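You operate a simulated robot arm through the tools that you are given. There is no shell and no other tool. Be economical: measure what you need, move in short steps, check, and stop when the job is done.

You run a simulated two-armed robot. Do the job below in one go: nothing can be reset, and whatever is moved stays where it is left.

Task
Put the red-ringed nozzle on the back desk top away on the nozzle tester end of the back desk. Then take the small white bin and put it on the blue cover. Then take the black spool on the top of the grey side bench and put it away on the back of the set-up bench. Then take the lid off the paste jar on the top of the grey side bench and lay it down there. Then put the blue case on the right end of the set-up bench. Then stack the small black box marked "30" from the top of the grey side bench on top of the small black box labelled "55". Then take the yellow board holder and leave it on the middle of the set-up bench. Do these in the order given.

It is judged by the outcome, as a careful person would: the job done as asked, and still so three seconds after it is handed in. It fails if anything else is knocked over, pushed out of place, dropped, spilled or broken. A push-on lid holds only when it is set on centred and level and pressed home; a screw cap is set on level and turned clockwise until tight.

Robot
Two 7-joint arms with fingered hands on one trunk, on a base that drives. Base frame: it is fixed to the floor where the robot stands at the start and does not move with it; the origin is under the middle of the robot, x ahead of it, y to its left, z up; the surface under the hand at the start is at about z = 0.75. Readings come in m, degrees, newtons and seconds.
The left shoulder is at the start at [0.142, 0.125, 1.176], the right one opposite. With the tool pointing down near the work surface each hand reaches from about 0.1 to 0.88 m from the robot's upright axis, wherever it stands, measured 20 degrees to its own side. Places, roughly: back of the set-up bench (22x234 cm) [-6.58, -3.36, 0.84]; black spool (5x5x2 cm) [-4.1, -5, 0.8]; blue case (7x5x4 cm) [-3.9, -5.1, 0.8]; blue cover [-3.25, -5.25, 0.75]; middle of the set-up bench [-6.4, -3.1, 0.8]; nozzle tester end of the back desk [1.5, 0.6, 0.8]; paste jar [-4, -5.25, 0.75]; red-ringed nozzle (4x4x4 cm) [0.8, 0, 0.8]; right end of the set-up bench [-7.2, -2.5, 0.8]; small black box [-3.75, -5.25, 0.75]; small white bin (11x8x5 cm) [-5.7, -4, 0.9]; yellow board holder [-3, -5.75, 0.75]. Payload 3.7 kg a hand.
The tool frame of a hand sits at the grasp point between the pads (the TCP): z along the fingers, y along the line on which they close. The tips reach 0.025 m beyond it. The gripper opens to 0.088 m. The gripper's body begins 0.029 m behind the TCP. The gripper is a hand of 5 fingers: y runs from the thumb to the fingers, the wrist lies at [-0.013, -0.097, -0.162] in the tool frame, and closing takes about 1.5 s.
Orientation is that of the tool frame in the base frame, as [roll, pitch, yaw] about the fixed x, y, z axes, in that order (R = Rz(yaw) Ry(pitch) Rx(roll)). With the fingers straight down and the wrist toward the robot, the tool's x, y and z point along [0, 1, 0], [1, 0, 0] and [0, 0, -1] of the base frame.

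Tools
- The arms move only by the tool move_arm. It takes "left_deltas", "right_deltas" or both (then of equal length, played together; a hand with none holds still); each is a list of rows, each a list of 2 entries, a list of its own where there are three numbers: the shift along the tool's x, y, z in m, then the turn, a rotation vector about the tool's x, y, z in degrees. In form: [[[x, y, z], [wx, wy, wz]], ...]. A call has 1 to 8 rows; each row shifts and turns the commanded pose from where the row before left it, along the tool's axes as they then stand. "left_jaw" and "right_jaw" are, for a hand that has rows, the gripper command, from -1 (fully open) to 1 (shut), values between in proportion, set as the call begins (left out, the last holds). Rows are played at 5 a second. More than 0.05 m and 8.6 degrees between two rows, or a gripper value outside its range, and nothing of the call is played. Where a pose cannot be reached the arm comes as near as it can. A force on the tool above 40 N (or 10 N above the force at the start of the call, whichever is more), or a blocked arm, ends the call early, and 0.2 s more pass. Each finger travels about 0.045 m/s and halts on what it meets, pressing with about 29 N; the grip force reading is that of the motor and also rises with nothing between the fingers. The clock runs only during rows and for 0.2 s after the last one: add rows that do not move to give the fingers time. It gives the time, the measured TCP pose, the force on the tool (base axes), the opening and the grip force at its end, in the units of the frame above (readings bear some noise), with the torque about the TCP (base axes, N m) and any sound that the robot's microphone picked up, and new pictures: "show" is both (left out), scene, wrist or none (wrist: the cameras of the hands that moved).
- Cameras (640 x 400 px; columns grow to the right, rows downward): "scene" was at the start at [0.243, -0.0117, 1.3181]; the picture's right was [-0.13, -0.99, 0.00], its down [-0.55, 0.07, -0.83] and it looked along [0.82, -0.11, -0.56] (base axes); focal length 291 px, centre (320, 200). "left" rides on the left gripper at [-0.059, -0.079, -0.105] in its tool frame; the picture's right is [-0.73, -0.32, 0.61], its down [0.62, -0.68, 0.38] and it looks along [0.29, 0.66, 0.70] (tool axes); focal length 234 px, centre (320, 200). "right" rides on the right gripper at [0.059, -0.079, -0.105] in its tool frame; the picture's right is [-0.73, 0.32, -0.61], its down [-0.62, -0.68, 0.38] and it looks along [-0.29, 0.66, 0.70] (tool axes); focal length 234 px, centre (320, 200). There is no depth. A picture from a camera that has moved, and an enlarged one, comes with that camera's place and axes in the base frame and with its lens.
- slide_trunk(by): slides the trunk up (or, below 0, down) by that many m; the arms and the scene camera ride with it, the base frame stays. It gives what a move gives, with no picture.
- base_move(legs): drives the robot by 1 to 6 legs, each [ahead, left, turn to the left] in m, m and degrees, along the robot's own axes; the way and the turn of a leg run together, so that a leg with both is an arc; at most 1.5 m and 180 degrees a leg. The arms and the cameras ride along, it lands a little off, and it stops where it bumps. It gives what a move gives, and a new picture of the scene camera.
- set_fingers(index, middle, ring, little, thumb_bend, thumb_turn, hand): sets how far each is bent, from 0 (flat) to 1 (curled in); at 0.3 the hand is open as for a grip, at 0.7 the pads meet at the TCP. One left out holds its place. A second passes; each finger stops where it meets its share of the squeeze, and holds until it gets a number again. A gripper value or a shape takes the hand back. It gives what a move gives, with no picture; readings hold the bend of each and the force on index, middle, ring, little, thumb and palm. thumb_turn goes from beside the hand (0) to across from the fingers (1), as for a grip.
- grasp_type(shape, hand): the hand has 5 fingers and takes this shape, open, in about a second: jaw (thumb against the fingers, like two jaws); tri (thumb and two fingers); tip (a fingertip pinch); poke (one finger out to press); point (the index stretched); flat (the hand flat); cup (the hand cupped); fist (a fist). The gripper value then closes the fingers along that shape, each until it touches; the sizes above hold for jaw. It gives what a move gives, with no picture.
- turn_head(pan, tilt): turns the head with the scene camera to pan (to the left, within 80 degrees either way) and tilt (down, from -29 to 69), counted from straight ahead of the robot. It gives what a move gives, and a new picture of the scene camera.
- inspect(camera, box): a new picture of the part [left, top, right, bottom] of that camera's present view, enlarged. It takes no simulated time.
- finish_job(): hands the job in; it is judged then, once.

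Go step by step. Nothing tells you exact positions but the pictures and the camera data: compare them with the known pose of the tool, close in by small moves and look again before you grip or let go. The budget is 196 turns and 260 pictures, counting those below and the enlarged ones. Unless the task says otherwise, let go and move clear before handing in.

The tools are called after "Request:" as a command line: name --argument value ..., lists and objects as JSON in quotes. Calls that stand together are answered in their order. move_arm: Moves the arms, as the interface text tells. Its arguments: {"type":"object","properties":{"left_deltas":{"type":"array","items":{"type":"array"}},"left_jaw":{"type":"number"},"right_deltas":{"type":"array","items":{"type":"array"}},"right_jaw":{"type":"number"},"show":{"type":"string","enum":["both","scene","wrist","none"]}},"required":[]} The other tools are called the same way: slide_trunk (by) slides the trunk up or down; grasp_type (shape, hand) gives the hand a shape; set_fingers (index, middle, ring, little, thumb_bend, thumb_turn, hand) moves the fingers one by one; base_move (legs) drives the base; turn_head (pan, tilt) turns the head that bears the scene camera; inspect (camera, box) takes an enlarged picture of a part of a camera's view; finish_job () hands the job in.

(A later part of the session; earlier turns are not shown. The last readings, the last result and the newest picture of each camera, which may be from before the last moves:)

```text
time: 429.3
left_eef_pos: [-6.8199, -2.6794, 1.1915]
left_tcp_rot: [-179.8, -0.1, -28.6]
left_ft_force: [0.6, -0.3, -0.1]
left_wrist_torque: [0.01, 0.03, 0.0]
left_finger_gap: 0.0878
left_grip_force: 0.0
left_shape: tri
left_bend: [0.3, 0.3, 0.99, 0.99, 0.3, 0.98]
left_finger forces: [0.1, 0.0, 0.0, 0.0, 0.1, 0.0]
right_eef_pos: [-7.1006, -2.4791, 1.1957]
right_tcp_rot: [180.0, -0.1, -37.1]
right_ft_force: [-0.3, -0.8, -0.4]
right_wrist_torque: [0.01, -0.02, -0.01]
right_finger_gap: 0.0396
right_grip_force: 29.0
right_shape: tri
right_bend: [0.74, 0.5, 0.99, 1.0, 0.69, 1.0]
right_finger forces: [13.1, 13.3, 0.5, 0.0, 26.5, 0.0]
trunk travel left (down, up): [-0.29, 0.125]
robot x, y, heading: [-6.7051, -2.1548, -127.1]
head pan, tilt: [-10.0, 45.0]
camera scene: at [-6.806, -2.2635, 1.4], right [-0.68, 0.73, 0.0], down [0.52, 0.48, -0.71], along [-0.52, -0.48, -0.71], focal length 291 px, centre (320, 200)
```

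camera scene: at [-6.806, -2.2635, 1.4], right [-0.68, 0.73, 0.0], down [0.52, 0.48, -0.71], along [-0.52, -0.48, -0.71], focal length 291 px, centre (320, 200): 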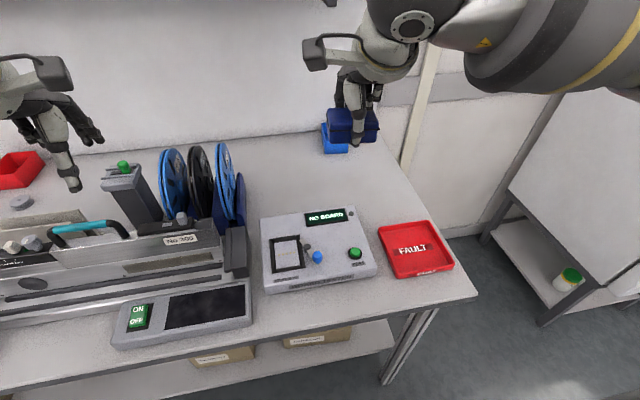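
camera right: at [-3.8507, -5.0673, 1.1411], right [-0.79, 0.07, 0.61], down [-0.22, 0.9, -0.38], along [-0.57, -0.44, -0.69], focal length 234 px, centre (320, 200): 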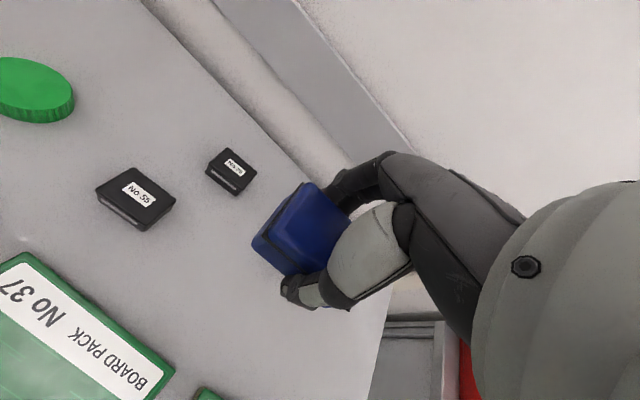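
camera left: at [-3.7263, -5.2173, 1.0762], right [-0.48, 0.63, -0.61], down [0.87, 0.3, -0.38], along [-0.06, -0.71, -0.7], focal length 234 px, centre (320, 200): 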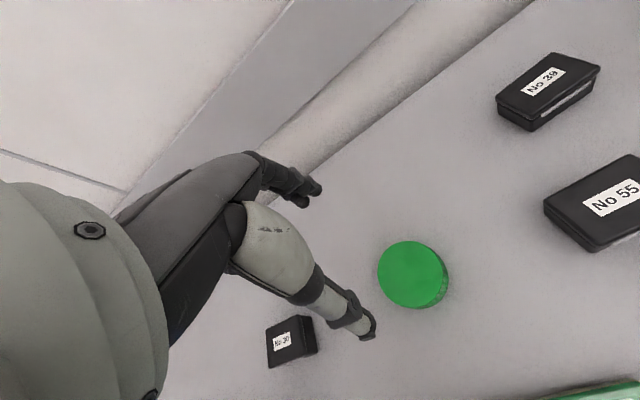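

The patch right of and behind the kit is free. I bring the case over [-7.33, -2.563] and lower it.

Request:
move_arm --right_deltas '[[[-0.0192, 0.0294, 0.015], [0, 0, 0]], [[-0.0192, 0.0294, 0.03], [0, 0, 0]], [[-0.0192, 0.0294, 0.03], [0, 0, 0]], [[-0.0192, 0.0294, 0.03], [0, 0, 0]], [[-0.0192, 0.0294, 0.03], [0, 0, 0]], [[-0.0192, 0.0294, 0.03], [0, 0, 0]], [[-0.0192, 0.0294, 0.03], [0, 0, 0]]]'

```text
time: 430.9
left_eef_pos: [-6.8204, -2.6794, 1.1923]
left_tcp_rot: [-179.8, -0.1, -28.6]
left_ft_force: [0.1, -0.4, 1.1]
left_wrist_torque: [0.01, 0.02, 0.0]
left_finger_gap: 0.0879
left_grip_force: 0.0
left_shape: tri
left_bend: [0.3, 0.3, 0.99, 0.99, 0.3, 0.98]
left_finger forces: [0.0, 0.0, 0.1, 0.0, 0.0, 0.0]
right_eef_pos: [-7.3299, -2.5606, 0.9971]
right_tcp_rot: [-180.0, 0.2, -37.1]
right_ft_force: [-0.7, 0.8, -0.2]
right_wrist_torque: [-0.04, 0.03, 0.05]
right_finger_gap: 0.0397
right_grip_force: 29.0
right_shape: tri
right_bend: [0.74, 0.5, 0.99, 1.0, 0.69, 1.0]
right_finger forces: [12.8, 13.3, 0.4, 0.0, 26.2, 0.0]
trunk travel left (down, up): [-0.29, 0.125]
robot x, y, heading: [-6.7022, -2.1544, -127.0]
head pan, tilt: [-10.0, 45.0]
camera scene: at [-6.806, -2.2638, 1.3998], right [-0.68, 0.73, 0.0], down [0.52, 0.48, -0.71], along [-0.52, -0.48, -0.71], focal length 291 px, centre (320, 200)
camera right: at [-7.236, -2.5329, 1.1026], right [-0.77, 0.18, 0.61], down [-0.09, 0.92, -0.38], along [-0.63, -0.35, -0.7], focal length 234 px, centre (320, 200)
```

scene: 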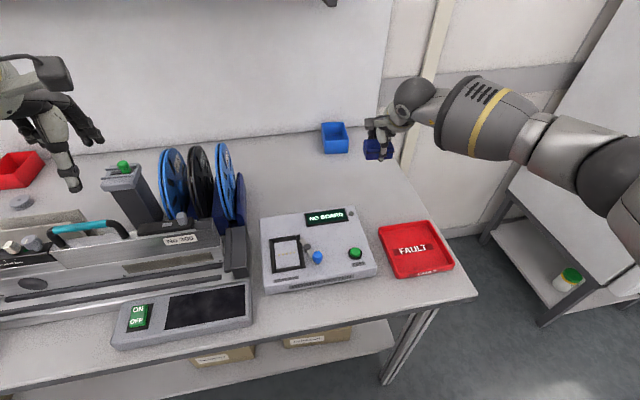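
right: 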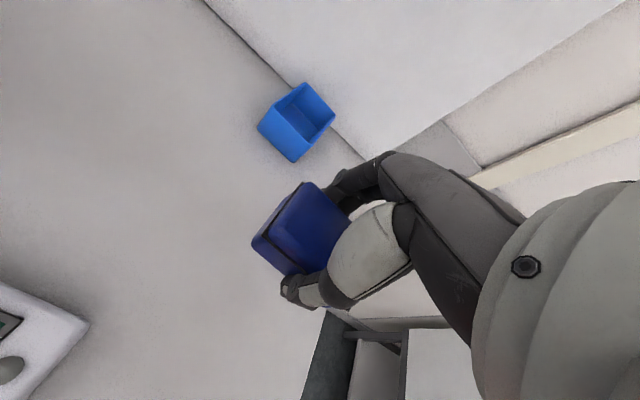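

The landing spot is clear bench. I lower the case to contact.

Request:
move_arm --right_deltas '[[[0, 0, 0.035], [0, 0, 0]], [[0, 0, 0.035], [0, 0, 0]], [[0, 0, 0.03], [0, 0, 0]], [[0, 0, 0.01], [0, 0, 0]]]' --show "none"

Request:
move_arm --right_deltas '[[[0, 0, 0.004], [0, 0, 0]], [[0, 0, 0.004], [0, 0, 0]]]' --show "wrist"

```text
time: 431.9
left_eef_pos: [-6.8195, -2.679, 1.1929]
left_tcp_rot: [-179.8, -0.1, -28.6]
left_ft_force: [0.3, 0.5, 0.5]
left_wrist_torque: [-0.01, 0.02, 0.01]
left_finger_gap: 0.0879
left_grip_force: 0.0
left_shape: tri
left_bend: [0.3, 0.3, 0.99, 0.99, 0.3, 0.98]
left_finger forces: [0.1, 0.0, 0.0, 0.0, 0.0, 0.0]
right_eef_pos: [-7.3313, -2.5614, 0.891]
right_tcp_rot: [179.9, 0.0, -37.1]
right_ft_force: [-0.5, -0.4, -0.8]
right_wrist_torque: [0.02, 0.01, -0.02]
right_finger_gap: 0.0395
right_grip_force: 29.4
right_shape: tri
right_bend: [0.74, 0.5, 0.99, 1.0, 0.69, 1.0]
right_finger forces: [12.9, 13.2, 0.4, 0.0, 26.2, 0.0]
trunk travel left (down, up): [-0.29, 0.125]
robot x, y, heading: [-6.7032, -2.1517, -126.9]
head pan, tilt: [-10.0, 45.0]
```

```text
time: 432.5
left_eef_pos: [-6.8192, -2.6788, 1.1925]
left_tcp_rot: [-179.8, 0.0, -28.6]
left_ft_force: [-0.2, -0.4, 0.3]
left_wrist_torque: [-0.02, -0.03, 0.02]
left_finger_gap: 0.0878
left_grip_force: 0.0
left_shape: tri
left_bend: [0.3, 0.3, 0.99, 0.99, 0.3, 0.98]
left_finger forces: [0.0, 0.0, 0.0, 0.1, 0.0, 0.1]
right_eef_pos: [-7.3308, -2.5633, 0.8823]
right_tcp_rot: [-180.0, 0.0, -37.1]
right_ft_force: [0.0, 0.2, -0.3]
right_wrist_torque: [0.03, 0.01, 0.0]
right_finger_gap: 0.0397
right_grip_force: 29.2
right_shape: tri
right_bend: [0.74, 0.5, 0.99, 1.0, 0.69, 1.0]
right_finger forces: [12.8, 13.2, 0.3, 0.0, 26.2, 0.0]
trunk travel left (down, up): [-0.29, 0.125]
robot x, y, heading: [-6.7026, -2.1551, -127.3]
head pan, tilt: [-10.0, 45.0]
camera right: at [-7.2372, -2.5337, 0.9876], right [-0.77, 0.18, 0.61], down [-0.09, 0.92, -0.38], along [-0.63, -0.35, -0.7], focal length 234 px, centre (320, 200)
```

right: 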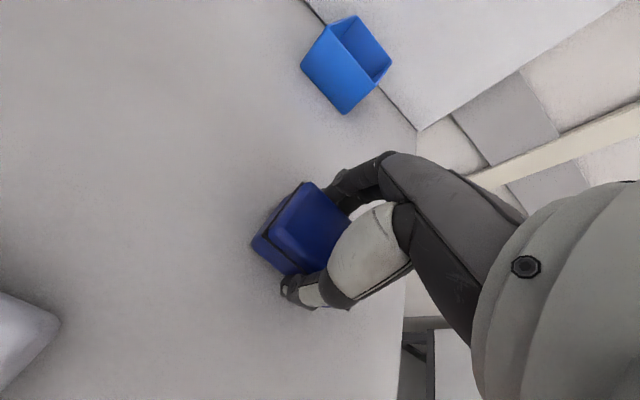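

Request:
move_arm --right_deltas '[[[0, 0, 0.004], [0, 0, 0]], [[0, 0, 0.003], [0, 0, 0]]]' --show "none"

Request:
move_arm --right_deltas '[[[0, 0, 0.001], [0, 0, 0]], [[0, 0, 0.001], [0, 0, 0]]]' --show "none"

```text
time: 433.1
left_eef_pos: [-6.8202, -2.6784, 1.1924]
left_tcp_rot: [-179.8, -0.1, -28.6]
left_ft_force: [-0.7, -0.3, 0.0]
left_wrist_torque: [-0.02, -0.01, 0.02]
left_finger_gap: 0.0876
left_grip_force: 0.0
left_shape: tri
left_bend: [0.3, 0.3, 0.99, 0.99, 0.3, 0.98]
left_finger forces: [0.1, 0.0, 0.1, 0.0, 0.0, 0.0]
right_eef_pos: [-7.3308, -2.5611, 0.8763]
right_tcp_rot: [179.8, 0.0, -37.0]
right_ft_force: [-1.3, 0.2, 1.9]
right_wrist_torque: [0.03, 0.1, 0.02]
right_finger_gap: 0.0397
right_grip_force: 28.7
right_shape: tri
right_bend: [0.74, 0.5, 0.99, 1.0, 0.69, 1.0]
right_finger forces: [12.9, 13.5, 3.0, 0.0, 26.1, 0.1]
trunk travel left (down, up): [-0.29, 0.125]
robot x, y, heading: [-6.7068, -2.1484, -126.8]
head pan, tilt: [-10.0, 45.0]
```

```text
time: 433.7
left_eef_pos: [-6.8182, -2.6792, 1.193]
left_tcp_rot: [-179.9, 0.0, -28.6]
left_ft_force: [0.8, -0.4, -0.3]
left_wrist_torque: [0.01, 0.01, 0.01]
left_finger_gap: 0.0877
left_grip_force: 0.0
left_shape: tri
left_bend: [0.3, 0.3, 0.99, 0.99, 0.3, 0.98]
left_finger forces: [0.0, 0.1, 0.1, 0.0, 0.0, 0.0]
right_eef_pos: [-7.3327, -2.5622, 0.8751]
right_tcp_rot: [179.8, 0.0, -37.1]
right_ft_force: [0.1, -1.1, 10.1]
right_wrist_torque: [0.06, 0.43, 0.02]
right_finger_gap: 0.0396
right_grip_force: 28.8
right_shape: tri
right_bend: [0.74, 0.5, 0.99, 1.0, 0.69, 1.0]
right_finger forces: [13.0, 13.4, 12.9, 0.0, 26.5, 0.1]
trunk travel left (down, up): [-0.29, 0.125]
robot x, y, heading: [-6.7051, -2.1507, -126.9]
head pan, tilt: [-10.0, 45.0]
```

Contact at z ≈ 0.875. I release, lift straight up and check.

Request:
move_arm --right_deltas '[[[0, 0, 0], [0, 0, 0]], [[0, 0, 0], [0, 0, 0]], [[0, 0, 0], [0, 0, 0]], [[0, 0, 0], [0, 0, 0]], [[0, 0, -0.025], [0, 0, 0]], [[0, 0, -0.04], [0, 0, 0]], [[0, 0, -0.045], [0, 0, 0]], [[0, 0, -0.045], [0, 0, 0]]]' --right_jaw -1 --show "wrist"

Request:
move_arm --right_deltas '[[[0, 0, -0.03], [0, 0, 0]], [[0.019, -0.03, -0.03], [0, 0, 0]], [[0.019, -0.03, -0.03], [0, 0, 0]], [[0.019, -0.03, -0.03], [0, 0, 0]], [[0.019, -0.03, -0.02], [0, 0, 0]], [[0.019, -0.03, 0], [0, 0, 0]], [[0.019, -0.03, 0], [0, 0, 0]]]' --show "none"

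```text
time: 435.5
left_eef_pos: [-6.8202, -2.6783, 1.193]
left_tcp_rot: [-180.0, -0.2, -28.6]
left_ft_force: [-0.5, 0.5, 0.4]
left_wrist_torque: [0.01, 0.0, -0.04]
left_finger_gap: 0.0878
left_grip_force: 0.1
left_shape: tri
left_bend: [0.3, 0.3, 0.99, 0.99, 0.3, 0.98]
left_finger forces: [0.0, 0.0, 0.1, 0.0, 0.0, 0.0]
right_eef_pos: [-7.3312, -2.5606, 1.0287]
right_tcp_rot: [179.9, 0.0, -37.1]
right_ft_force: [0.0, -0.3, 1.0]
right_wrist_torque: [0.02, 0.0, -0.01]
right_finger_gap: 0.0877
right_grip_force: 0.1
right_shape: tri
right_bend: [0.3, 0.3, 0.99, 0.99, 0.3, 0.98]
right_finger forces: [0.1, 0.0, 0.1, 0.0, 0.1, 0.1]
trunk travel left (down, up): [-0.29, 0.125]
robot x, y, heading: [-6.7053, -2.1513, -127.1]
head pan, tilt: [-10.0, 45.0]
camera right: at [-7.2377, -2.5324, 1.1339], right [-0.77, 0.18, 0.61], down [-0.09, 0.92, -0.38], along [-0.63, -0.35, -0.7], focal length 234 px, centre (320, 200)
```

right: 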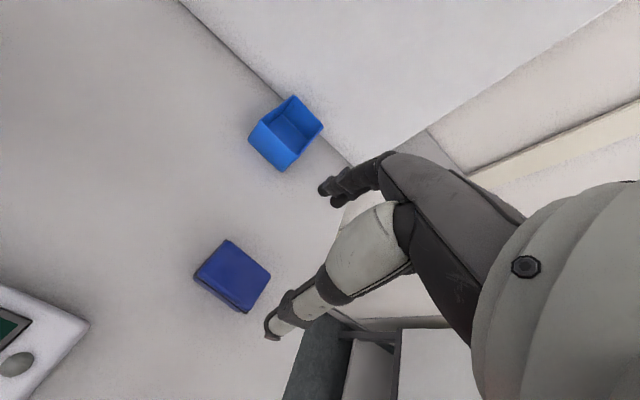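

```text
time: 437.1
left_eef_pos: [-6.8184, -2.6788, 1.1914]
left_tcp_rot: [-179.8, -0.1, -28.6]
left_ft_force: [0.2, -0.8, -0.5]
left_wrist_torque: [0.0, 0.02, -0.02]
left_finger_gap: 0.088
left_grip_force: 0.1
left_shape: tri
left_bend: [0.3, 0.3, 0.99, 0.99, 0.3, 0.98]
left_finger forces: [0.0, 0.1, 0.0, 0.0, 0.1, 0.1]
right_eef_pos: [-7.1314, -2.4864, 1.1682]
right_tcp_rot: [179.9, 0.1, -37.1]
right_ft_force: [1.1, -0.3, 0.0]
right_wrist_torque: [0.03, 0.0, 0.01]
right_finger_gap: 0.0879
right_grip_force: 0.0
right_shape: tri
right_bend: [0.3, 0.3, 0.99, 0.99, 0.3, 0.98]
right_finger forces: [0.0, 0.0, 0.0, 0.0, 0.0, 0.0]
trunk travel left (down, up): [-0.29, 0.125]
robot x, y, heading: [-6.7016, -2.1501, -127.4]
head pan, tilt: [-10.0, 45.0]
```

The blue case stands on the right end of the bench. I return along the aisle to the side bench for the boxes.

Request:
base_move --legs '[[-0.42, 0, 0.4], [0, 1.4, 0], [0, 1.4, 0], [0, 1.3, 0]]'

```text
time: 474.8
left_eef_pos: [-3.2495, -4.7269, 1.1915]
left_tcp_rot: [-179.8, -0.2, -26.5]
left_ft_force: [-0.4, -0.8, -0.2]
left_wrist_torque: [0.03, 0.02, -0.01]
left_finger_gap: 0.0881
left_grip_force: 0.0
left_shape: tri
left_bend: [0.3, 0.3, 0.99, 0.99, 0.3, 0.98]
left_finger forces: [0.1, 0.1, 0.0, 0.1, 0.1, 0.0]
right_eef_pos: [-3.5668, -4.5461, 1.1687]
right_tcp_rot: [179.9, 0.0, -35.1]
right_ft_force: [-0.5, 0.3, -0.7]
right_wrist_torque: [-0.01, 0.0, 0.03]
right_finger_gap: 0.0876
right_grip_force: 0.0
right_shape: tri
right_bend: [0.3, 0.3, 0.99, 0.99, 0.3, 0.98]
right_finger forces: [0.0, 0.0, 0.0, 0.1, 0.1, 0.0]
trunk travel left (down, up): [-0.29, 0.125]
robot x, y, heading: [-3.151, -4.1913, -124.8]
head pan, tilt: [-10.0, 45.0]
camera scene: at [-3.2491, -4.311, 1.4], right [-0.71, 0.71, 0.0], down [0.5, 0.5, -0.71], along [-0.5, -0.5, -0.71], focal length 291 px, centre (320, 200)
```

scene: 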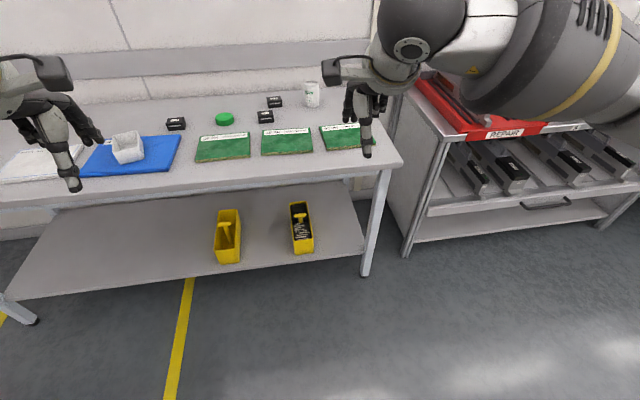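

Request:
base_move --legs '[[0.2, 0.06, -2.2], [0.29, 0, 0]]'

Request:
slide_trunk --by -0.05

Request:
turn_head --pan 10 --tilt 45

```text
time: 478.0
left_eef_pos: [-3.5162, -5.1541, 1.1909]
left_tcp_rot: [-179.8, 0.0, -28.4]
left_ft_force: [0.5, 0.3, 0.0]
left_wrist_torque: [0.02, -0.02, 0.01]
left_finger_gap: 0.088
left_grip_force: 0.1
left_shape: tri
left_bend: [0.3, 0.3, 0.99, 0.99, 0.3, 0.98]
left_finger forces: [0.0, 0.0, 0.0, 0.0, 0.1, 0.1]
right_eef_pos: [-3.8301, -4.9621, 1.1681]
right_tcp_rot: [179.9, 0.0, -36.9]
right_ft_force: [-0.8, -0.4, 0.7]
right_wrist_torque: [-0.01, -0.02, 0.01]
right_finger_gap: 0.0878
right_grip_force: 0.1
right_shape: tri
right_bend: [0.3, 0.3, 0.99, 0.99, 0.3, 0.98]
right_finger forces: [0.0, 0.1, 0.0, 0.1, 0.1, 0.1]
trunk travel left (down, up): [-0.29, 0.125]
robot x, y, heading: [-3.4067, -4.6292, -126.9]
head pan, tilt: [-10.0, 45.0]
camera scene: at [-3.5027, -4.7386, 1.4], right [-0.68, 0.73, 0.0], down [0.52, 0.48, -0.71], along [-0.52, -0.48, -0.71], focal length 291 px, centre (320, 200)
```

scene: 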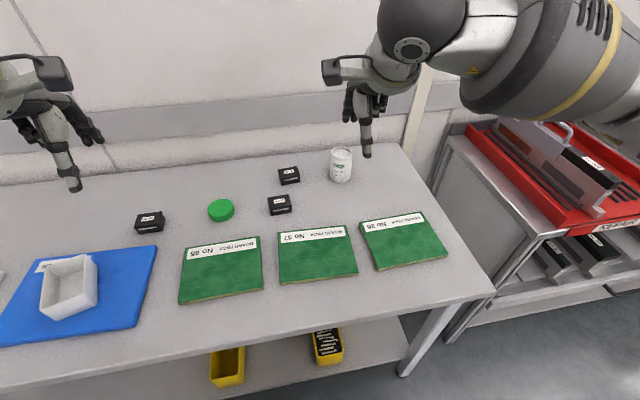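

```text
time: 478.9
left_eef_pos: [-3.5152, -5.1534, 1.1437]
left_tcp_rot: [-180.0, 0.1, -28.5]
left_ft_force: [-0.5, 0.0, 0.4]
left_wrist_torque: [0.01, 0.01, 0.0]
left_finger_gap: 0.0877
left_grip_force: 0.1
left_shape: tri
left_bend: [0.3, 0.3, 0.99, 0.99, 0.3, 0.98]
left_finger forces: [0.0, 0.1, 0.1, 0.0, 0.1, 0.0]
right_eef_pos: [-3.8283, -4.9604, 1.12]
right_tcp_rot: [179.9, 0.0, -37.0]
right_ft_force: [0.4, 0.0, 0.5]
right_wrist_torque: [-0.04, 0.0, -0.04]
right_finger_gap: 0.0875
right_grip_force: 0.1
right_shape: tri
right_bend: [0.3, 0.3, 0.99, 0.99, 0.3, 0.98]
right_finger forces: [0.0, 0.0, 0.0, 0.1, 0.0, 0.0]
trunk travel left (down, up): [-0.24, 0.175]
robot x, y, heading: [-3.4026, -4.6251, -126.8]
head pan, tilt: [-10.0, 45.0]
```

```text
time: 479.8
left_eef_pos: [-3.5151, -5.1556, 1.1423]
left_tcp_rot: [-179.8, -0.1, -28.5]
left_ft_force: [-0.6, 0.1, 0.4]
left_wrist_torque: [0.0, -0.02, 0.0]
left_finger_gap: 0.0878
left_grip_force: 0.1
left_shape: tri
left_bend: [0.3, 0.3, 0.99, 0.99, 0.3, 0.98]
left_finger forces: [0.0, 0.0, 0.1, 0.0, 0.0, 0.0]
right_eef_pos: [-3.8292, -4.9617, 1.1195]
right_tcp_rot: [179.8, 0.0, -37.0]
right_ft_force: [0.0, 1.1, -0.6]
right_wrist_torque: [0.01, 0.02, -0.01]
right_finger_gap: 0.0877
right_grip_force: 0.0
right_shape: tri
right_bend: [0.3, 0.3, 0.99, 0.99, 0.3, 0.98]
right_finger forces: [0.0, 0.1, 0.1, 0.1, 0.0, 0.0]
trunk travel left (down, up): [-0.24, 0.175]
robot x, y, heading: [-3.4005, -4.6258, -126.9]
head pan, tilt: [10.0, 45.0]
camera scene: at [-3.504, -4.7871, 1.3485], right [-0.89, 0.45, 0.0], down [0.32, 0.63, -0.71], along [-0.32, -0.63, -0.71], focal length 291 px, centre (320, 200)
```

scene: 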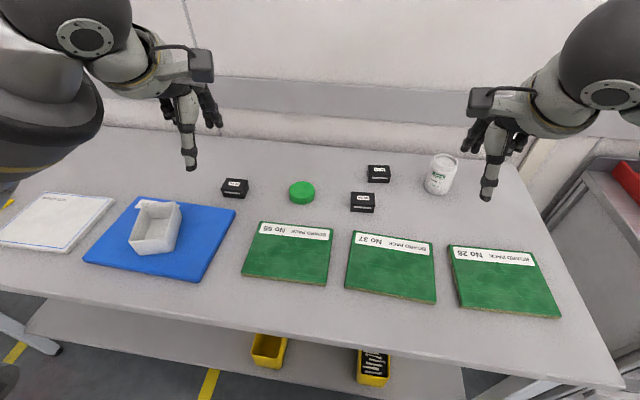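

Box 30 is at about [-3.566, -5.41] and box 55 at [-3.84, -5.21]. I bring the left hand above box 30.

Request:
move_arm --left_deltas '[[[0.0128, 0.0413, 0.015], [0, 0, 0]], [[0.0128, 0.0413, 0.02], [0, 0, 0]], [[0.0128, 0.0413, 0.02], [0, 0, 0]], [[0.0128, 0.0413, 0.02], [0, 0, 0]], [[0.0128, 0.0413, 0.02], [0, 0, 0]], [[0.0128, 0.0413, 0.02], [0, 0, 0]], [[0, 0, 0.045], [0, 0, 0]]]' --show "wrist"

```text
time: 481.4
left_eef_pos: [-3.5647, -5.4087, 0.9795]
left_tcp_rot: [-179.9, -0.1, -28.7]
left_ft_force: [-0.4, -0.3, -0.3]
left_wrist_torque: [0.02, 0.0, 0.0]
left_finger_gap: 0.088
left_grip_force: 0.0
left_shape: tri
left_bend: [0.3, 0.3, 0.99, 0.99, 0.3, 0.98]
left_finger forces: [0.0, 0.1, 0.0, 0.0, 0.0, 0.0]
right_eef_pos: [-3.8283, -4.9627, 1.1184]
right_tcp_rot: [-180.0, 0.0, -37.0]
right_ft_force: [0.0, -0.6, 0.2]
right_wrist_torque: [0.0, 0.04, -0.01]
right_finger_gap: 0.0875
right_grip_force: 0.1
right_shape: tri
right_bend: [0.3, 0.3, 0.99, 0.99, 0.3, 0.98]
right_finger forces: [0.1, 0.1, 0.1, 0.0, 0.1, 0.1]
trunk travel left (down, up): [-0.24, 0.175]
robot x, y, heading: [-3.4008, -4.6228, -127.1]
head pan, tilt: [10.0, 45.0]
camera left: at [-3.5792, -5.312, 1.0848], right [-0.48, 0.63, -0.61], down [0.87, 0.3, -0.38], along [-0.06, -0.71, -0.7], focal length 234 px, centre (320, 200)
```

left: 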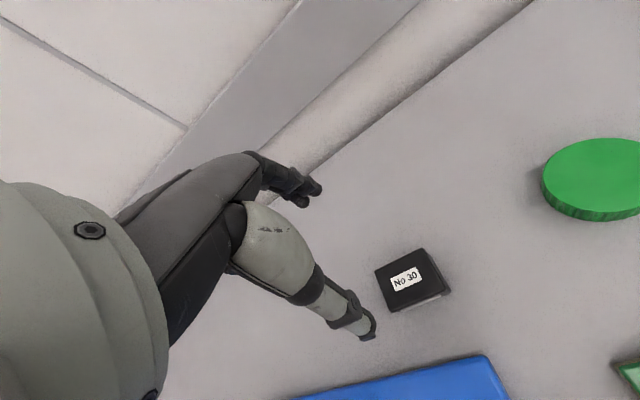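

Box 30 (6 × 4 cm, aligned with the bench) is under the hand. I turn 8° to match, lower and grip.

Request:
move_arm --left_deltas '[[[-0.003, -0.001, 0.035], [0, 0, 8.4]], [[0, 0, 0.04], [0, 0, 0]], [[0, 0, 0.04], [0, 0, 0]], [[0, 0, 0.03], [0, 0, 0]], [[0, 0, 0.012], [0, 0, 0]]]' --show "wrist"

Request:
move_arm --left_deltas '[[[0, 0, 0], [0, 0, 0]], [[0, 0, 0], [0, 0, 0]], [[0, 0, 0], [0, 0, 0]], [[0, 0, 0], [0, 0, 0]], [[0, 0, 0], [0, 0, 0]], [[0, 0, 0], [0, 0, 0]]]' --left_jaw 1 --show "wrist"

```text
time: 482.6
left_eef_pos: [-3.568, -5.4052, 0.8259]
left_tcp_rot: [180.0, -0.1, -36.9]
left_ft_force: [0.1, 0.0, 2.6]
left_wrist_torque: [-0.09, 0.09, 0.01]
left_finger_gap: 0.0877
left_grip_force: 0.1
left_shape: tri
left_bend: [0.3, 0.3, 0.99, 0.99, 0.3, 0.98]
left_finger forces: [0.0, 2.4, 0.0, 0.0, 0.0, 0.0]
right_eef_pos: [-3.828, -4.9615, 1.1197]
right_tcp_rot: [179.9, 0.0, -36.9]
right_ft_force: [0.5, -0.6, 0.4]
right_wrist_torque: [-0.02, -0.02, 0.01]
right_finger_gap: 0.0877
right_grip_force: 0.1
right_shape: tri
right_bend: [0.3, 0.3, 0.99, 0.99, 0.3, 0.98]
right_finger forces: [0.1, 0.1, 0.1, 0.0, 0.1, 0.1]
trunk travel left (down, up): [-0.24, 0.175]
robot x, y, heading: [-3.4026, -4.627, -127.4]
head pan, tilt: [10.0, 45.0]
camera left: at [-3.5686, -5.3071, 0.93], right [-0.39, 0.69, -0.61], down [0.91, 0.17, -0.38], along [-0.16, -0.7, -0.7], focal length 234 px, centre (320, 200)
```

left: 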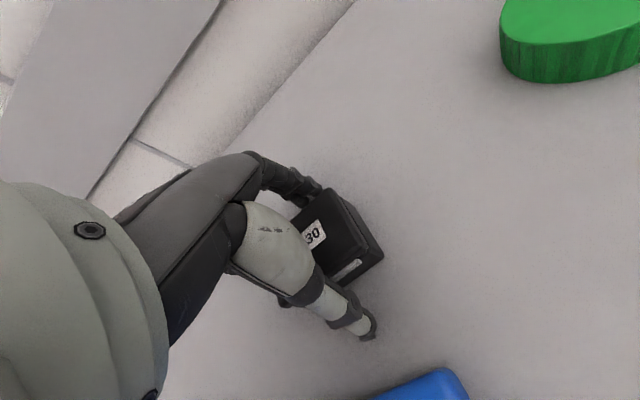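

```text
time: 484.0
left_eef_pos: [-3.568, -5.4056, 0.8258]
left_tcp_rot: [180.0, 0.0, -37.0]
left_ft_force: [0.1, -2.8, 7.1]
left_wrist_torque: [-0.24, 0.18, 0.05]
left_finger_gap: 0.0396
left_grip_force: 28.9
left_shape: tri
left_bend: [0.73, 0.4, 1.0, 1.0, 0.73, 1.0]
left_finger forces: [25.0, 8.8, 0.0, 0.0, 26.2, 0.0]
right_eef_pos: [-3.8284, -4.9607, 1.1198]
right_tcp_rot: [179.8, 0.0, -37.0]
right_ft_force: [0.3, -0.7, 0.7]
right_wrist_torque: [-0.01, -0.01, -0.03]
right_finger_gap: 0.0874
right_grip_force: 0.1
right_shape: tri
right_bend: [0.3, 0.3, 0.99, 0.99, 0.3, 0.98]
right_finger forces: [0.1, 0.0, 0.1, 0.0, 0.0, 0.0]
trunk travel left (down, up): [-0.24, 0.175]
robot x, y, heading: [-3.3997, -4.625, -126.7]
head pan, tilt: [10.0, 45.0]
camera left: at [-3.5687, -5.3072, 0.9304], right [-0.39, 0.69, -0.61], down [0.91, 0.17, -0.38], along [-0.16, -0.7, -0.7], focal length 234 px, centre (320, 200)
```

left: 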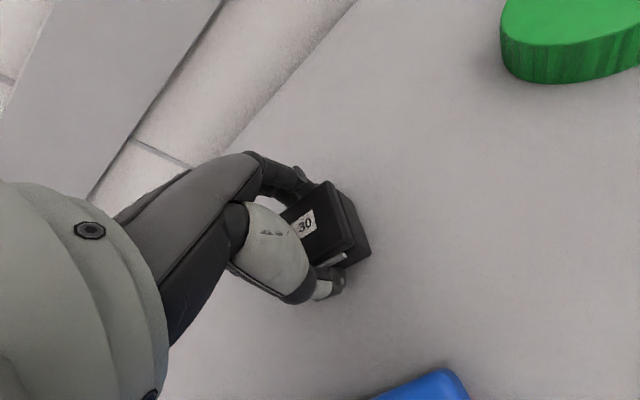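

Gripped (box centre about 1 cm right of the pads). I lift it and carry it across to above box 55, moving the right hand aside.

Request:
move_arm --left_deltas '[[[0, 0, -0.025], [0, 0, 0]], [[0, 0, -0.045], [0, 0, 0]], [[0, 0, -0.045], [0, 0, 0]]]' --right_deltas '[[[-0.04, -0.02, -0.02], [0, 0, 0]], [[-0.04, -0.02, -0.02], [0, 0, 0]], [[-0.04, 0, -0.01], [0, 0, 0]]]' --show "none"

Request:
move_arm --left_deltas '[[[-0.0467, 0, 0], [0, 0, 0]], [[-0.0467, 0, 0], [0, 0, 0]], [[-0.0467, 0, 0], [0, 0, 0]], [[-0.0467, 0, 0], [0, 0, 0]], [[-0.0467, 0, 0], [0, 0, 0]], [[-0.0467, 0, 0], [0, 0, 0]], [[-0.0467, 0, 0], [0, 0, 0]]]'

```text
time: 484.8
left_eef_pos: [-3.5686, -5.4057, 0.9394]
left_tcp_rot: [-179.8, 0.0, -36.9]
left_ft_force: [0.3, -0.5, -0.1]
left_wrist_torque: [-0.02, -0.03, 0.0]
left_finger_gap: 0.0394
left_grip_force: 29.2
left_shape: tri
left_bend: [0.73, 0.4, 1.0, 1.0, 0.73, 1.0]
left_finger forces: [18.7, 8.6, 0.0, 0.0, 27.3, 0.0]
right_eef_pos: [-3.9014, -4.8539, 1.1703]
right_tcp_rot: [179.9, -0.1, -36.9]
right_ft_force: [0.3, -0.1, 0.7]
right_wrist_torque: [0.0, -0.01, -0.02]
right_finger_gap: 0.0877
right_grip_force: 0.1
right_shape: tri
right_bend: [0.3, 0.3, 0.99, 0.99, 0.3, 0.98]
right_finger forces: [0.0, 0.0, 0.0, 0.0, 0.0, 0.0]
trunk travel left (down, up): [-0.24, 0.175]
robot x, y, heading: [-3.3945, -4.6255, -127.1]
head pan, tilt: [10.0, 45.0]
```

```text
time: 486.4
left_eef_pos: [-3.8302, -5.2085, 0.9409]
left_tcp_rot: [-179.7, -0.1, -36.9]
left_ft_force: [0.0, 1.3, 0.1]
left_wrist_torque: [-0.02, 0.01, 0.01]
left_finger_gap: 0.0388
left_grip_force: 28.8
left_shape: tri
left_bend: [0.73, 0.41, 1.0, 1.0, 0.73, 1.0]
left_finger forces: [18.6, 8.4, 0.0, 0.1, 26.9, 0.0]
right_eef_pos: [-3.9013, -4.8531, 1.1686]
right_tcp_rot: [179.9, 0.0, -37.0]
right_ft_force: [0.7, -0.5, 0.3]
right_wrist_torque: [-0.01, 0.01, 0.01]
right_finger_gap: 0.0875
right_grip_force: 0.1
right_shape: tri
right_bend: [0.3, 0.3, 0.99, 0.99, 0.3, 0.98]
right_finger forces: [0.1, 0.0, 0.0, 0.0, 0.0, 0.1]
trunk travel left (down, up): [-0.24, 0.175]
robot x, y, heading: [-3.397, -4.6286, -126.9]
head pan, tilt: [10.0, 45.0]
camera scene: at [-3.5048, -4.7865, 1.3485], right [-0.89, 0.45, 0.0], down [0.32, 0.63, -0.71], along [-0.32, -0.63, -0.71], focal length 291 px, centre (320, 200)
camera left: at [-3.8304, -5.1096, 1.0454], right [-0.38, 0.69, -0.61], down [0.91, 0.17, -0.38], along [-0.16, -0.7, -0.7], focal length 234 px, centre (320, 200)
```

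scene: 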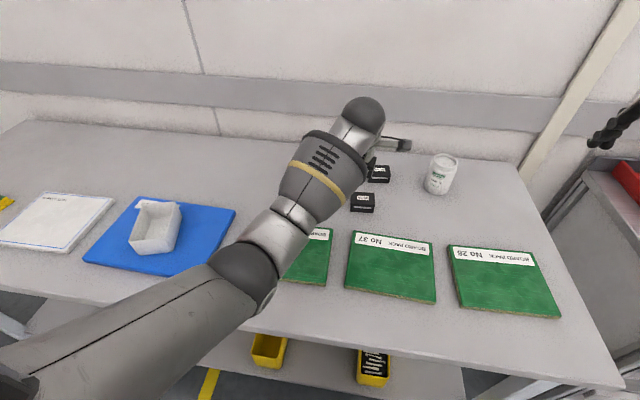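
left: 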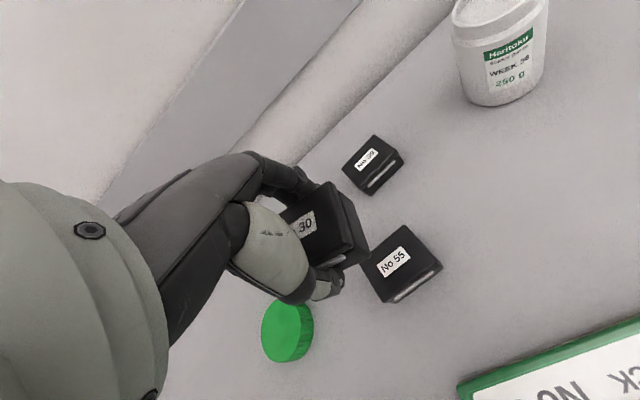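

Box 55 reads at [-3.840, -5.203], right under the held box. I lower to just above it and check the alignment.

Request:
move_arm --left_deltas '[[[0, 0, 0.03], [0, 0, 0]], [[0, 0, 0.03], [0, 0, 0]], [[0, 0, 0.01], [0, 0, 0]]]' --show "wrist"

Request:
inspect --camera "scene" --box '[300, 130, 428, 210]'

```text
time: 487.2
left_eef_pos: [-3.8305, -5.2078, 0.87]
left_tcp_rot: [-179.8, -0.1, -37.1]
left_ft_force: [0.3, -0.2, -1.1]
left_wrist_torque: [0.01, -0.01, -0.01]
left_finger_gap: 0.0389
left_grip_force: 28.5
left_shape: tri
left_bend: [0.73, 0.41, 1.0, 1.0, 0.73, 1.0]
left_finger forces: [18.7, 8.4, 0.1, 0.1, 27.1, 0.1]
right_eef_pos: [-3.9017, -4.8572, 1.17]
right_tcp_rot: [180.0, 0.0, -37.1]
right_ft_force: [-0.1, -0.6, -0.3]
right_wrist_torque: [0.02, 0.02, 0.02]
right_finger_gap: 0.0878
right_grip_force: 0.0
right_shape: tri
right_bend: [0.3, 0.3, 0.99, 0.99, 0.3, 0.98]
right_finger forces: [0.1, 0.1, 0.0, 0.1, 0.0, 0.0]
trunk travel left (down, up): [-0.24, 0.175]
robot x, y, heading: [-3.3982, -4.6277, -127.0]
head pan, tilt: [10.0, 45.0]
camera left: at [-3.8308, -5.1112, 0.9743], right [-0.38, 0.7, -0.61], down [0.91, 0.17, -0.38], along [-0.16, -0.7, -0.7], focal length 234 px, centre (320, 200)
```

left: 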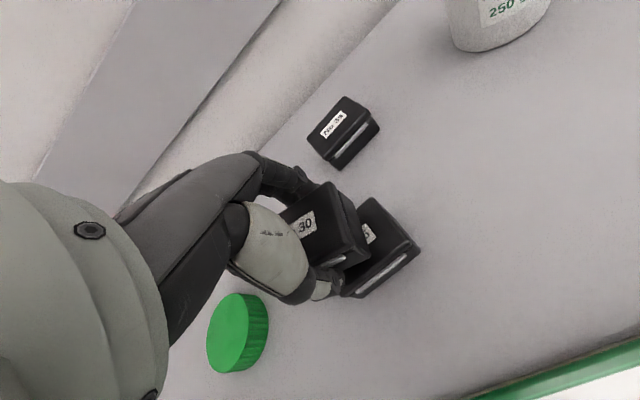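

```text
5.00 times, centred on (364, 170) of scene
camera zoom: at [-3.5041, -4.7871, 1.3485], right [-0.89, 0.45, 0.0], down [0.32, 0.63, -0.71], along [-0.32, -0.63, -0.71], focal length 1457 px, centre (100, 350)
```

zoom: 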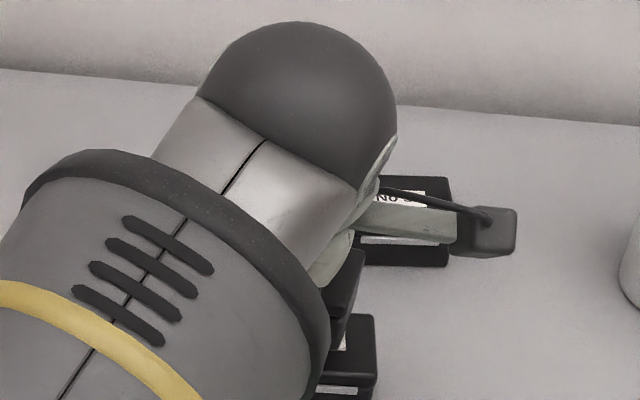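

Comparing the matching corners in both views, the held box sits about 1 cm too far left. I correct and lower to contact.

Request:
move_arm --left_deltas '[[[-0.009, -0.002, 0], [0, 0, 0]], [[0, 0, 0.006], [0, 0, 0]], [[0, 0, 0.003], [0, 0, 0]]]' --show "wrist"

```text
time: 488.0
left_eef_pos: [-3.8357, -5.204, 0.8593]
left_tcp_rot: [-179.8, 0.0, -37.0]
left_ft_force: [0.0, 0.5, -0.9]
left_wrist_torque: [-0.04, 0.02, 0.02]
left_finger_gap: 0.0391
left_grip_force: 28.6
left_shape: tri
left_bend: [0.73, 0.41, 1.0, 1.0, 0.73, 1.0]
left_finger forces: [18.6, 8.5, 0.1, 0.0, 27.1, 0.0]
right_eef_pos: [-3.9013, -4.8563, 1.1696]
right_tcp_rot: [179.9, 0.0, -37.0]
right_ft_force: [0.0, 0.4, -0.1]
right_wrist_torque: [-0.01, 0.0, -0.01]
right_finger_gap: 0.0879
right_grip_force: 0.1
right_shape: tri
right_bend: [0.3, 0.3, 0.99, 0.99, 0.3, 0.98]
right_finger forces: [0.1, 0.0, 0.0, 0.0, 0.0, 0.0]
trunk travel left (down, up): [-0.24, 0.175]
robot x, y, heading: [-3.4031, -4.6264, -126.9]
head pan, tilt: [10.0, 45.0]
camera left: at [-3.836, -5.1054, 0.9649], right [-0.38, 0.7, -0.61], down [0.91, 0.17, -0.38], along [-0.16, -0.7, -0.7], focal length 234 px, centre (320, 200)
```

left: 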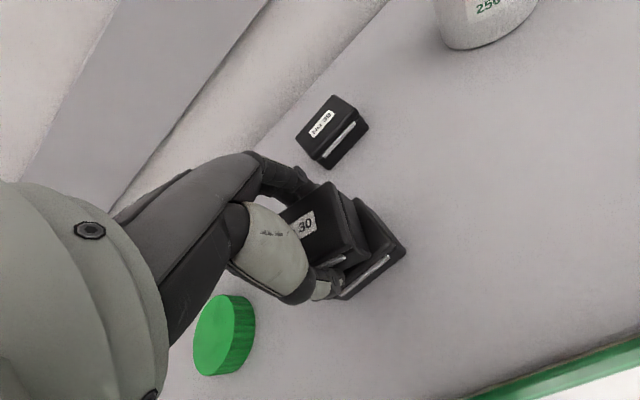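

Now the corners coincide. I lower in 3 mm steps until contact.

Request:
move_arm --left_deltas '[[[0, 0, 0.003], [0, 0, 0]], [[0, 0, 0.002], [0, 0, 0]]]' --show "none"

Request:
move_arm --left_deltas '[[[0, 0, 0.002], [0, 0, 0]], [[0, 0, 0.001], [0, 0, 0]]]' --show "none"

```text
time: 488.6
left_eef_pos: [-3.8358, -5.2035, 0.8568]
left_tcp_rot: [-179.9, 0.1, -37.1]
left_ft_force: [0.0, 0.2, 5.0]
left_wrist_torque: [-0.1, 0.13, 0.0]
left_finger_gap: 0.039
left_grip_force: 29.0
left_shape: tri
left_bend: [0.73, 0.4, 1.0, 1.0, 0.73, 1.0]
left_finger forces: [18.6, 8.4, 0.1, 0.1, 27.2, 0.1]
right_eef_pos: [-3.9007, -4.8551, 1.1701]
right_tcp_rot: [180.0, 0.0, -37.0]
right_ft_force: [-0.3, -0.4, -0.3]
right_wrist_torque: [-0.03, 0.0, 0.01]
right_finger_gap: 0.0878
right_grip_force: 0.0
right_shape: tri
right_bend: [0.3, 0.3, 0.99, 0.99, 0.3, 0.98]
right_finger forces: [0.0, 0.0, 0.0, 0.0, 0.0, 0.0]
trunk travel left (down, up): [-0.24, 0.175]
robot x, y, heading: [-3.4004, -4.6274, -126.9]
head pan, tilt: [10.0, 45.0]
```

```text
time: 489.2
left_eef_pos: [-3.836, -5.2013, 0.8557]
left_tcp_rot: [179.8, 0.1, -37.0]
left_ft_force: [0.8, 0.2, 15.4]
left_wrist_torque: [-0.27, 0.21, 0.0]
left_finger_gap: 0.0389
left_grip_force: 29.0
left_shape: tri
left_bend: [0.73, 0.4, 1.0, 1.0, 0.73, 1.0]
left_finger forces: [18.5, 9.3, 0.5, 0.0, 28.8, 0.0]
right_eef_pos: [-3.8999, -4.8547, 1.1708]
right_tcp_rot: [179.8, -0.1, -37.0]
right_ft_force: [0.8, -0.3, -0.1]
right_wrist_torque: [-0.01, -0.05, 0.0]
right_finger_gap: 0.0876
right_grip_force: 0.0
right_shape: tri
right_bend: [0.3, 0.3, 0.99, 0.99, 0.3, 0.98]
right_finger forces: [0.1, 0.0, 0.0, 0.1, 0.1, 0.0]
trunk travel left (down, up): [-0.24, 0.175]
robot x, y, heading: [-3.402, -4.6267, -126.8]
head pan, tilt: [10.0, 45.0]
```

Contact. I release and lift away.

Request:
move_arm --left_deltas '[[[0, 0, -0.001], [0, 0, 0]], [[0, 0, 0], [0, 0, 0]], [[0, 0, 0], [0, 0, 0]], [[0, 0, 0], [0, 0, 0]], [[0, 0, -0.02], [0, 0, 0]], [[0, 0, -0.04], [0, 0, 0]], [[0, 0, -0.045], [0, 0, 0]], [[0, 0, -0.045], [0, 0, 0]]]' --left_jaw -1 --show "wrist"

```text
time: 491.0
left_eef_pos: [-3.833, -5.1998, 1.0026]
left_tcp_rot: [-179.9, -0.1, -37.0]
left_ft_force: [0.4, -0.5, 0.3]
left_wrist_torque: [0.0, 0.0, 0.0]
left_finger_gap: 0.0877
left_grip_force: 0.1
left_shape: tri
left_bend: [0.3, 0.3, 0.99, 0.99, 0.3, 0.98]
left_finger forces: [0.0, 0.0, 0.0, 0.1, 0.0, 0.0]
right_eef_pos: [-3.9011, -4.8553, 1.17]
right_tcp_rot: [179.9, -0.1, -37.0]
right_ft_force: [-0.2, 0.7, -1.1]
right_wrist_torque: [-0.07, 0.02, 0.0]
right_finger_gap: 0.0877
right_grip_force: 0.0
right_shape: tri
right_bend: [0.3, 0.3, 0.99, 0.99, 0.3, 0.98]
right_finger forces: [0.0, 0.1, 0.0, 0.0, 0.0, 0.1]
trunk travel left (down, up): [-0.24, 0.175]
robot x, y, heading: [-3.401, -4.6277, -127.2]
head pan, tilt: [10.0, 45.0]
camera left: at [-3.8331, -5.1027, 1.1074], right [-0.38, 0.7, -0.61], down [0.91, 0.17, -0.38], along [-0.16, -0.7, -0.7], focal length 234 px, centre (320, 200)
```

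left: 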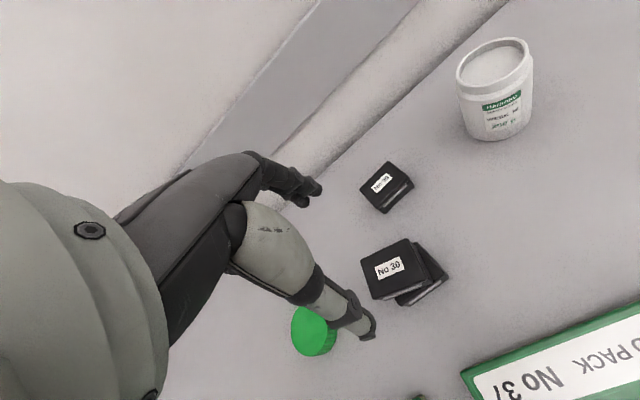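

Box 30 sits squarely on box 55. Last, the yellow board holder at the left end: I raise the left hand and strafe there.

Request:
move_arm --left_deltas '[[[0, 0, -0.04], [0, 0, 0]], [[0, -0.02, -0.04], [0, 0, 0]], [[0, -0.04, -0.02], [0, 0, 0]], [[0, -0.04, 0], [0, 0, 0]], [[0.03, -0.04, 0], [0, 0, 0]]]' --show "none"

Request:
base_move --legs '[[-0.1, 0, 0], [0, 0.75, 0]]'

```text
time: 492.2
left_eef_pos: [-3.7298, -5.1089, 1.1022]
left_tcp_rot: [-179.9, -0.1, -36.9]
left_ft_force: [-0.5, -0.5, -0.5]
left_wrist_torque: [-0.01, -0.03, -0.01]
left_finger_gap: 0.0878
left_grip_force: 0.0
left_shape: tri
left_bend: [0.3, 0.3, 0.99, 0.99, 0.3, 0.98]
left_finger forces: [0.0, 0.0, 0.1, 0.1, 0.0, 0.0]
right_eef_pos: [-3.9013, -4.8545, 1.1711]
right_tcp_rot: [179.9, 0.0, -37.0]
right_ft_force: [-0.4, -0.6, -0.3]
right_wrist_torque: [-0.03, 0.0, 0.02]
right_finger_gap: 0.0882
right_grip_force: 0.1
right_shape: tri
right_bend: [0.3, 0.3, 0.99, 0.99, 0.3, 0.98]
right_finger forces: [0.0, 0.0, 0.0, 0.0, 0.0, 0.0]
trunk travel left (down, up): [-0.24, 0.175]
robot x, y, heading: [-3.3994, -4.6266, -127.1]
head pan, tilt: [10.0, 45.0]
```

```text
time: 500.0
left_eef_pos: [-3.0643, -5.4857, 1.1018]
left_tcp_rot: [-179.9, 0.0, -36.5]
left_ft_force: [0.1, -1.1, 0.3]
left_wrist_torque: [0.0, -0.01, 0.02]
left_finger_gap: 0.0877
left_grip_force: 0.0
left_shape: tri
left_bend: [0.3, 0.3, 0.99, 0.99, 0.3, 0.98]
left_finger forces: [0.1, 0.1, 0.1, 0.0, 0.0, 0.0]
right_eef_pos: [-3.2357, -5.2316, 1.1683]
right_tcp_rot: [179.9, 0.0, -36.5]
right_ft_force: [-0.2, 0.2, 0.0]
right_wrist_torque: [0.02, 0.02, -0.04]
right_finger_gap: 0.0875
right_grip_force: 0.1
right_shape: tri
right_bend: [0.3, 0.3, 0.99, 0.99, 0.3, 0.98]
right_finger forces: [0.0, 0.0, 0.1, 0.1, 0.0, 0.0]
trunk travel left (down, up): [-0.24, 0.175]
robot x, y, heading: [-2.7374, -4.9998, -126.5]
head pan, tilt: [10.0, 45.0]
camera scene: at [-2.8387, -5.1595, 1.3485], right [-0.89, 0.45, 0.0], down [0.32, 0.63, -0.71], along [-0.32, -0.63, -0.71], focal length 291 px, centre (320, 200)
```

scene: 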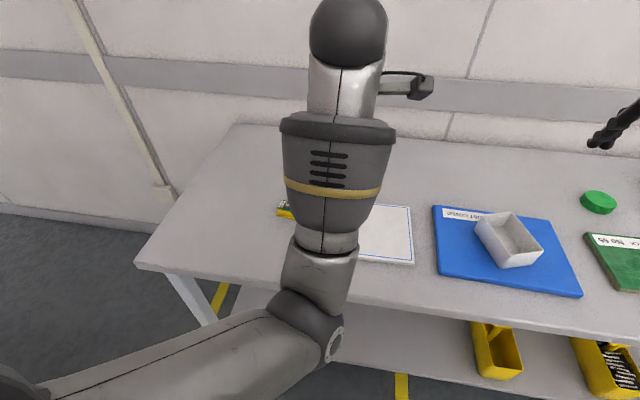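

Request:
inspect --camera "left" --box '[0, 0, 640, 400]'

```text
1.00 times, centred on (320, 200) of left (not enlarged: the box is as wide or as high as the picture)
camera zoom: at [-3.0644, -5.3863, 1.2066], right [-0.39, 0.69, -0.61], down [0.91, 0.18, -0.38], along [-0.16, -0.7, -0.7], focal length 234 px, centre (320, 200)
```

zoom: 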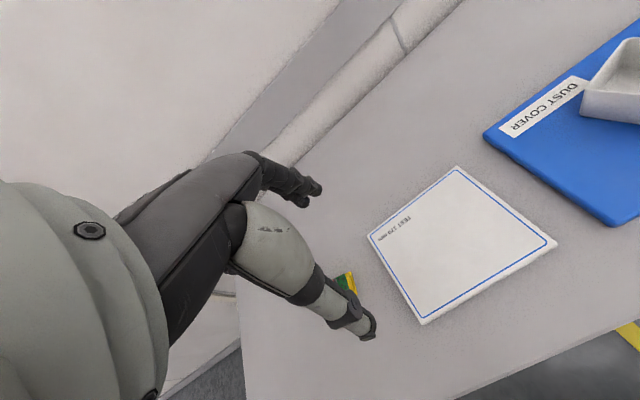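

The holder is at about [-3.0, -5.645]. I move the left hand above it for a clear look.

Request:
move_arm --left_deltas '[[[0.03, 0.02, 0.02], [0, 0, 0]], [[0.03, 0.02, 0.02], [0, 0, 0]], [[0.03, 0.02, 0.02], [0, 0, 0]], [[0.03, 0.015, 0.03], [0, 0, 0]], [[0.027, 0.015, 0.03], [0, 0, 0]]]' --show "none"

Request:
inspect --camera "left" --box '[240, 150, 560, 350]'

```text
time: 501.2
left_eef_pos: [-2.9992, -5.6463, 0.9799]
left_tcp_rot: [-179.9, -0.1, -36.5]
left_ft_force: [0.1, 0.1, 0.1]
left_wrist_torque: [-0.02, 0.02, 0.0]
left_finger_gap: 0.0876
left_grip_force: 0.1
left_shape: tri
left_bend: [0.3, 0.3, 0.99, 0.99, 0.3, 0.98]
left_finger forces: [0.0, 0.0, 0.0, 0.1, 0.1, 0.1]
right_eef_pos: [-3.2352, -5.2328, 1.1703]
right_tcp_rot: [-180.0, 0.1, -36.6]
right_ft_force: [-0.2, -0.6, -0.4]
right_wrist_torque: [0.0, -0.01, 0.0]
right_finger_gap: 0.0878
right_grip_force: 0.1
right_shape: tri
right_bend: [0.3, 0.3, 0.99, 0.99, 0.3, 0.98]
right_finger forces: [0.0, 0.0, 0.0, 0.0, 0.1, 0.0]
trunk travel left (down, up): [-0.24, 0.175]
robot x, y, heading: [-2.738, -4.9947, -126.6]
head pan, tilt: [10.0, 45.0]
```

```text
2.00 times, centred on (400, 250) of left
camera zoom: at [-2.9996, -5.5479, 1.086], right [-0.39, 0.69, -0.61], down [0.91, 0.18, -0.38], along [-0.16, -0.7, -0.7], focal length 468 px, centre (160, 100)
```

zoom: 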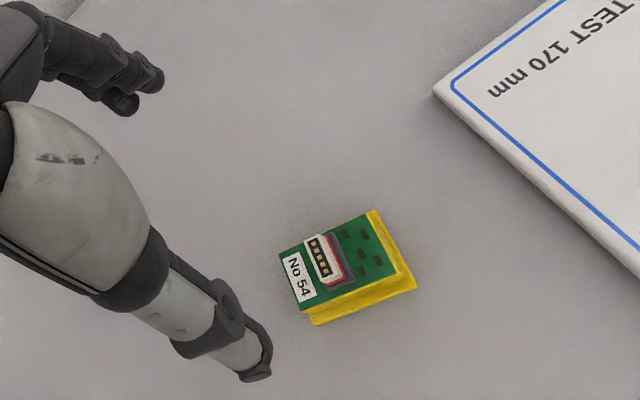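

The yellow holder carries a small board ("No 54"), about 6 × 4 cm and turned about 7°. I align, lower and grip its frame low.

Request:
move_arm --left_deltas '[[[0.002, -0.003, 0.035], [0, 0, 7]], [[0, 0, 0.04], [0, 0, 0]], [[0, 0, 0.04], [0, 0, 0]], [[0, 0, 0.03], [0, 0, 0]], [[0, 0, 0.007], [0, 0, 0]]]' --show "wrist"

```text
time: 502.4
left_eef_pos: [-2.9958, -5.6447, 0.8301]
left_tcp_rot: [-179.9, 0.0, -43.5]
left_ft_force: [1.1, -0.1, -0.8]
left_wrist_torque: [-0.04, 0.0, -0.01]
left_finger_gap: 0.0876
left_grip_force: 0.1
left_shape: tri
left_bend: [0.3, 0.3, 0.99, 0.99, 0.3, 0.98]
left_finger forces: [0.0, 0.0, 0.0, 0.0, 0.0, 0.0]
right_eef_pos: [-3.2358, -5.2308, 1.1705]
right_tcp_rot: [179.9, 0.0, -36.6]
right_ft_force: [0.3, 0.0, -0.4]
right_wrist_torque: [-0.04, -0.05, 0.04]
right_finger_gap: 0.0878
right_grip_force: 0.0
right_shape: tri
right_bend: [0.3, 0.3, 0.99, 0.99, 0.3, 0.98]
right_finger forces: [0.1, 0.0, 0.0, 0.0, 0.0, 0.0]
trunk travel left (down, up): [-0.24, 0.175]
robot x, y, heading: [-2.7342, -5.0015, -126.5]
head pan, tilt: [10.0, 45.0]
camera left: at [-2.9849, -5.5468, 0.935], right [-0.3, 0.73, -0.61], down [0.92, 0.06, -0.38], along [-0.24, -0.68, -0.7], focal length 234 px, centre (320, 200)
```

left: 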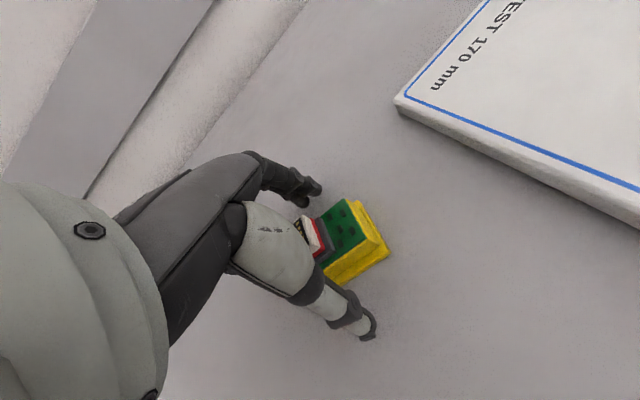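

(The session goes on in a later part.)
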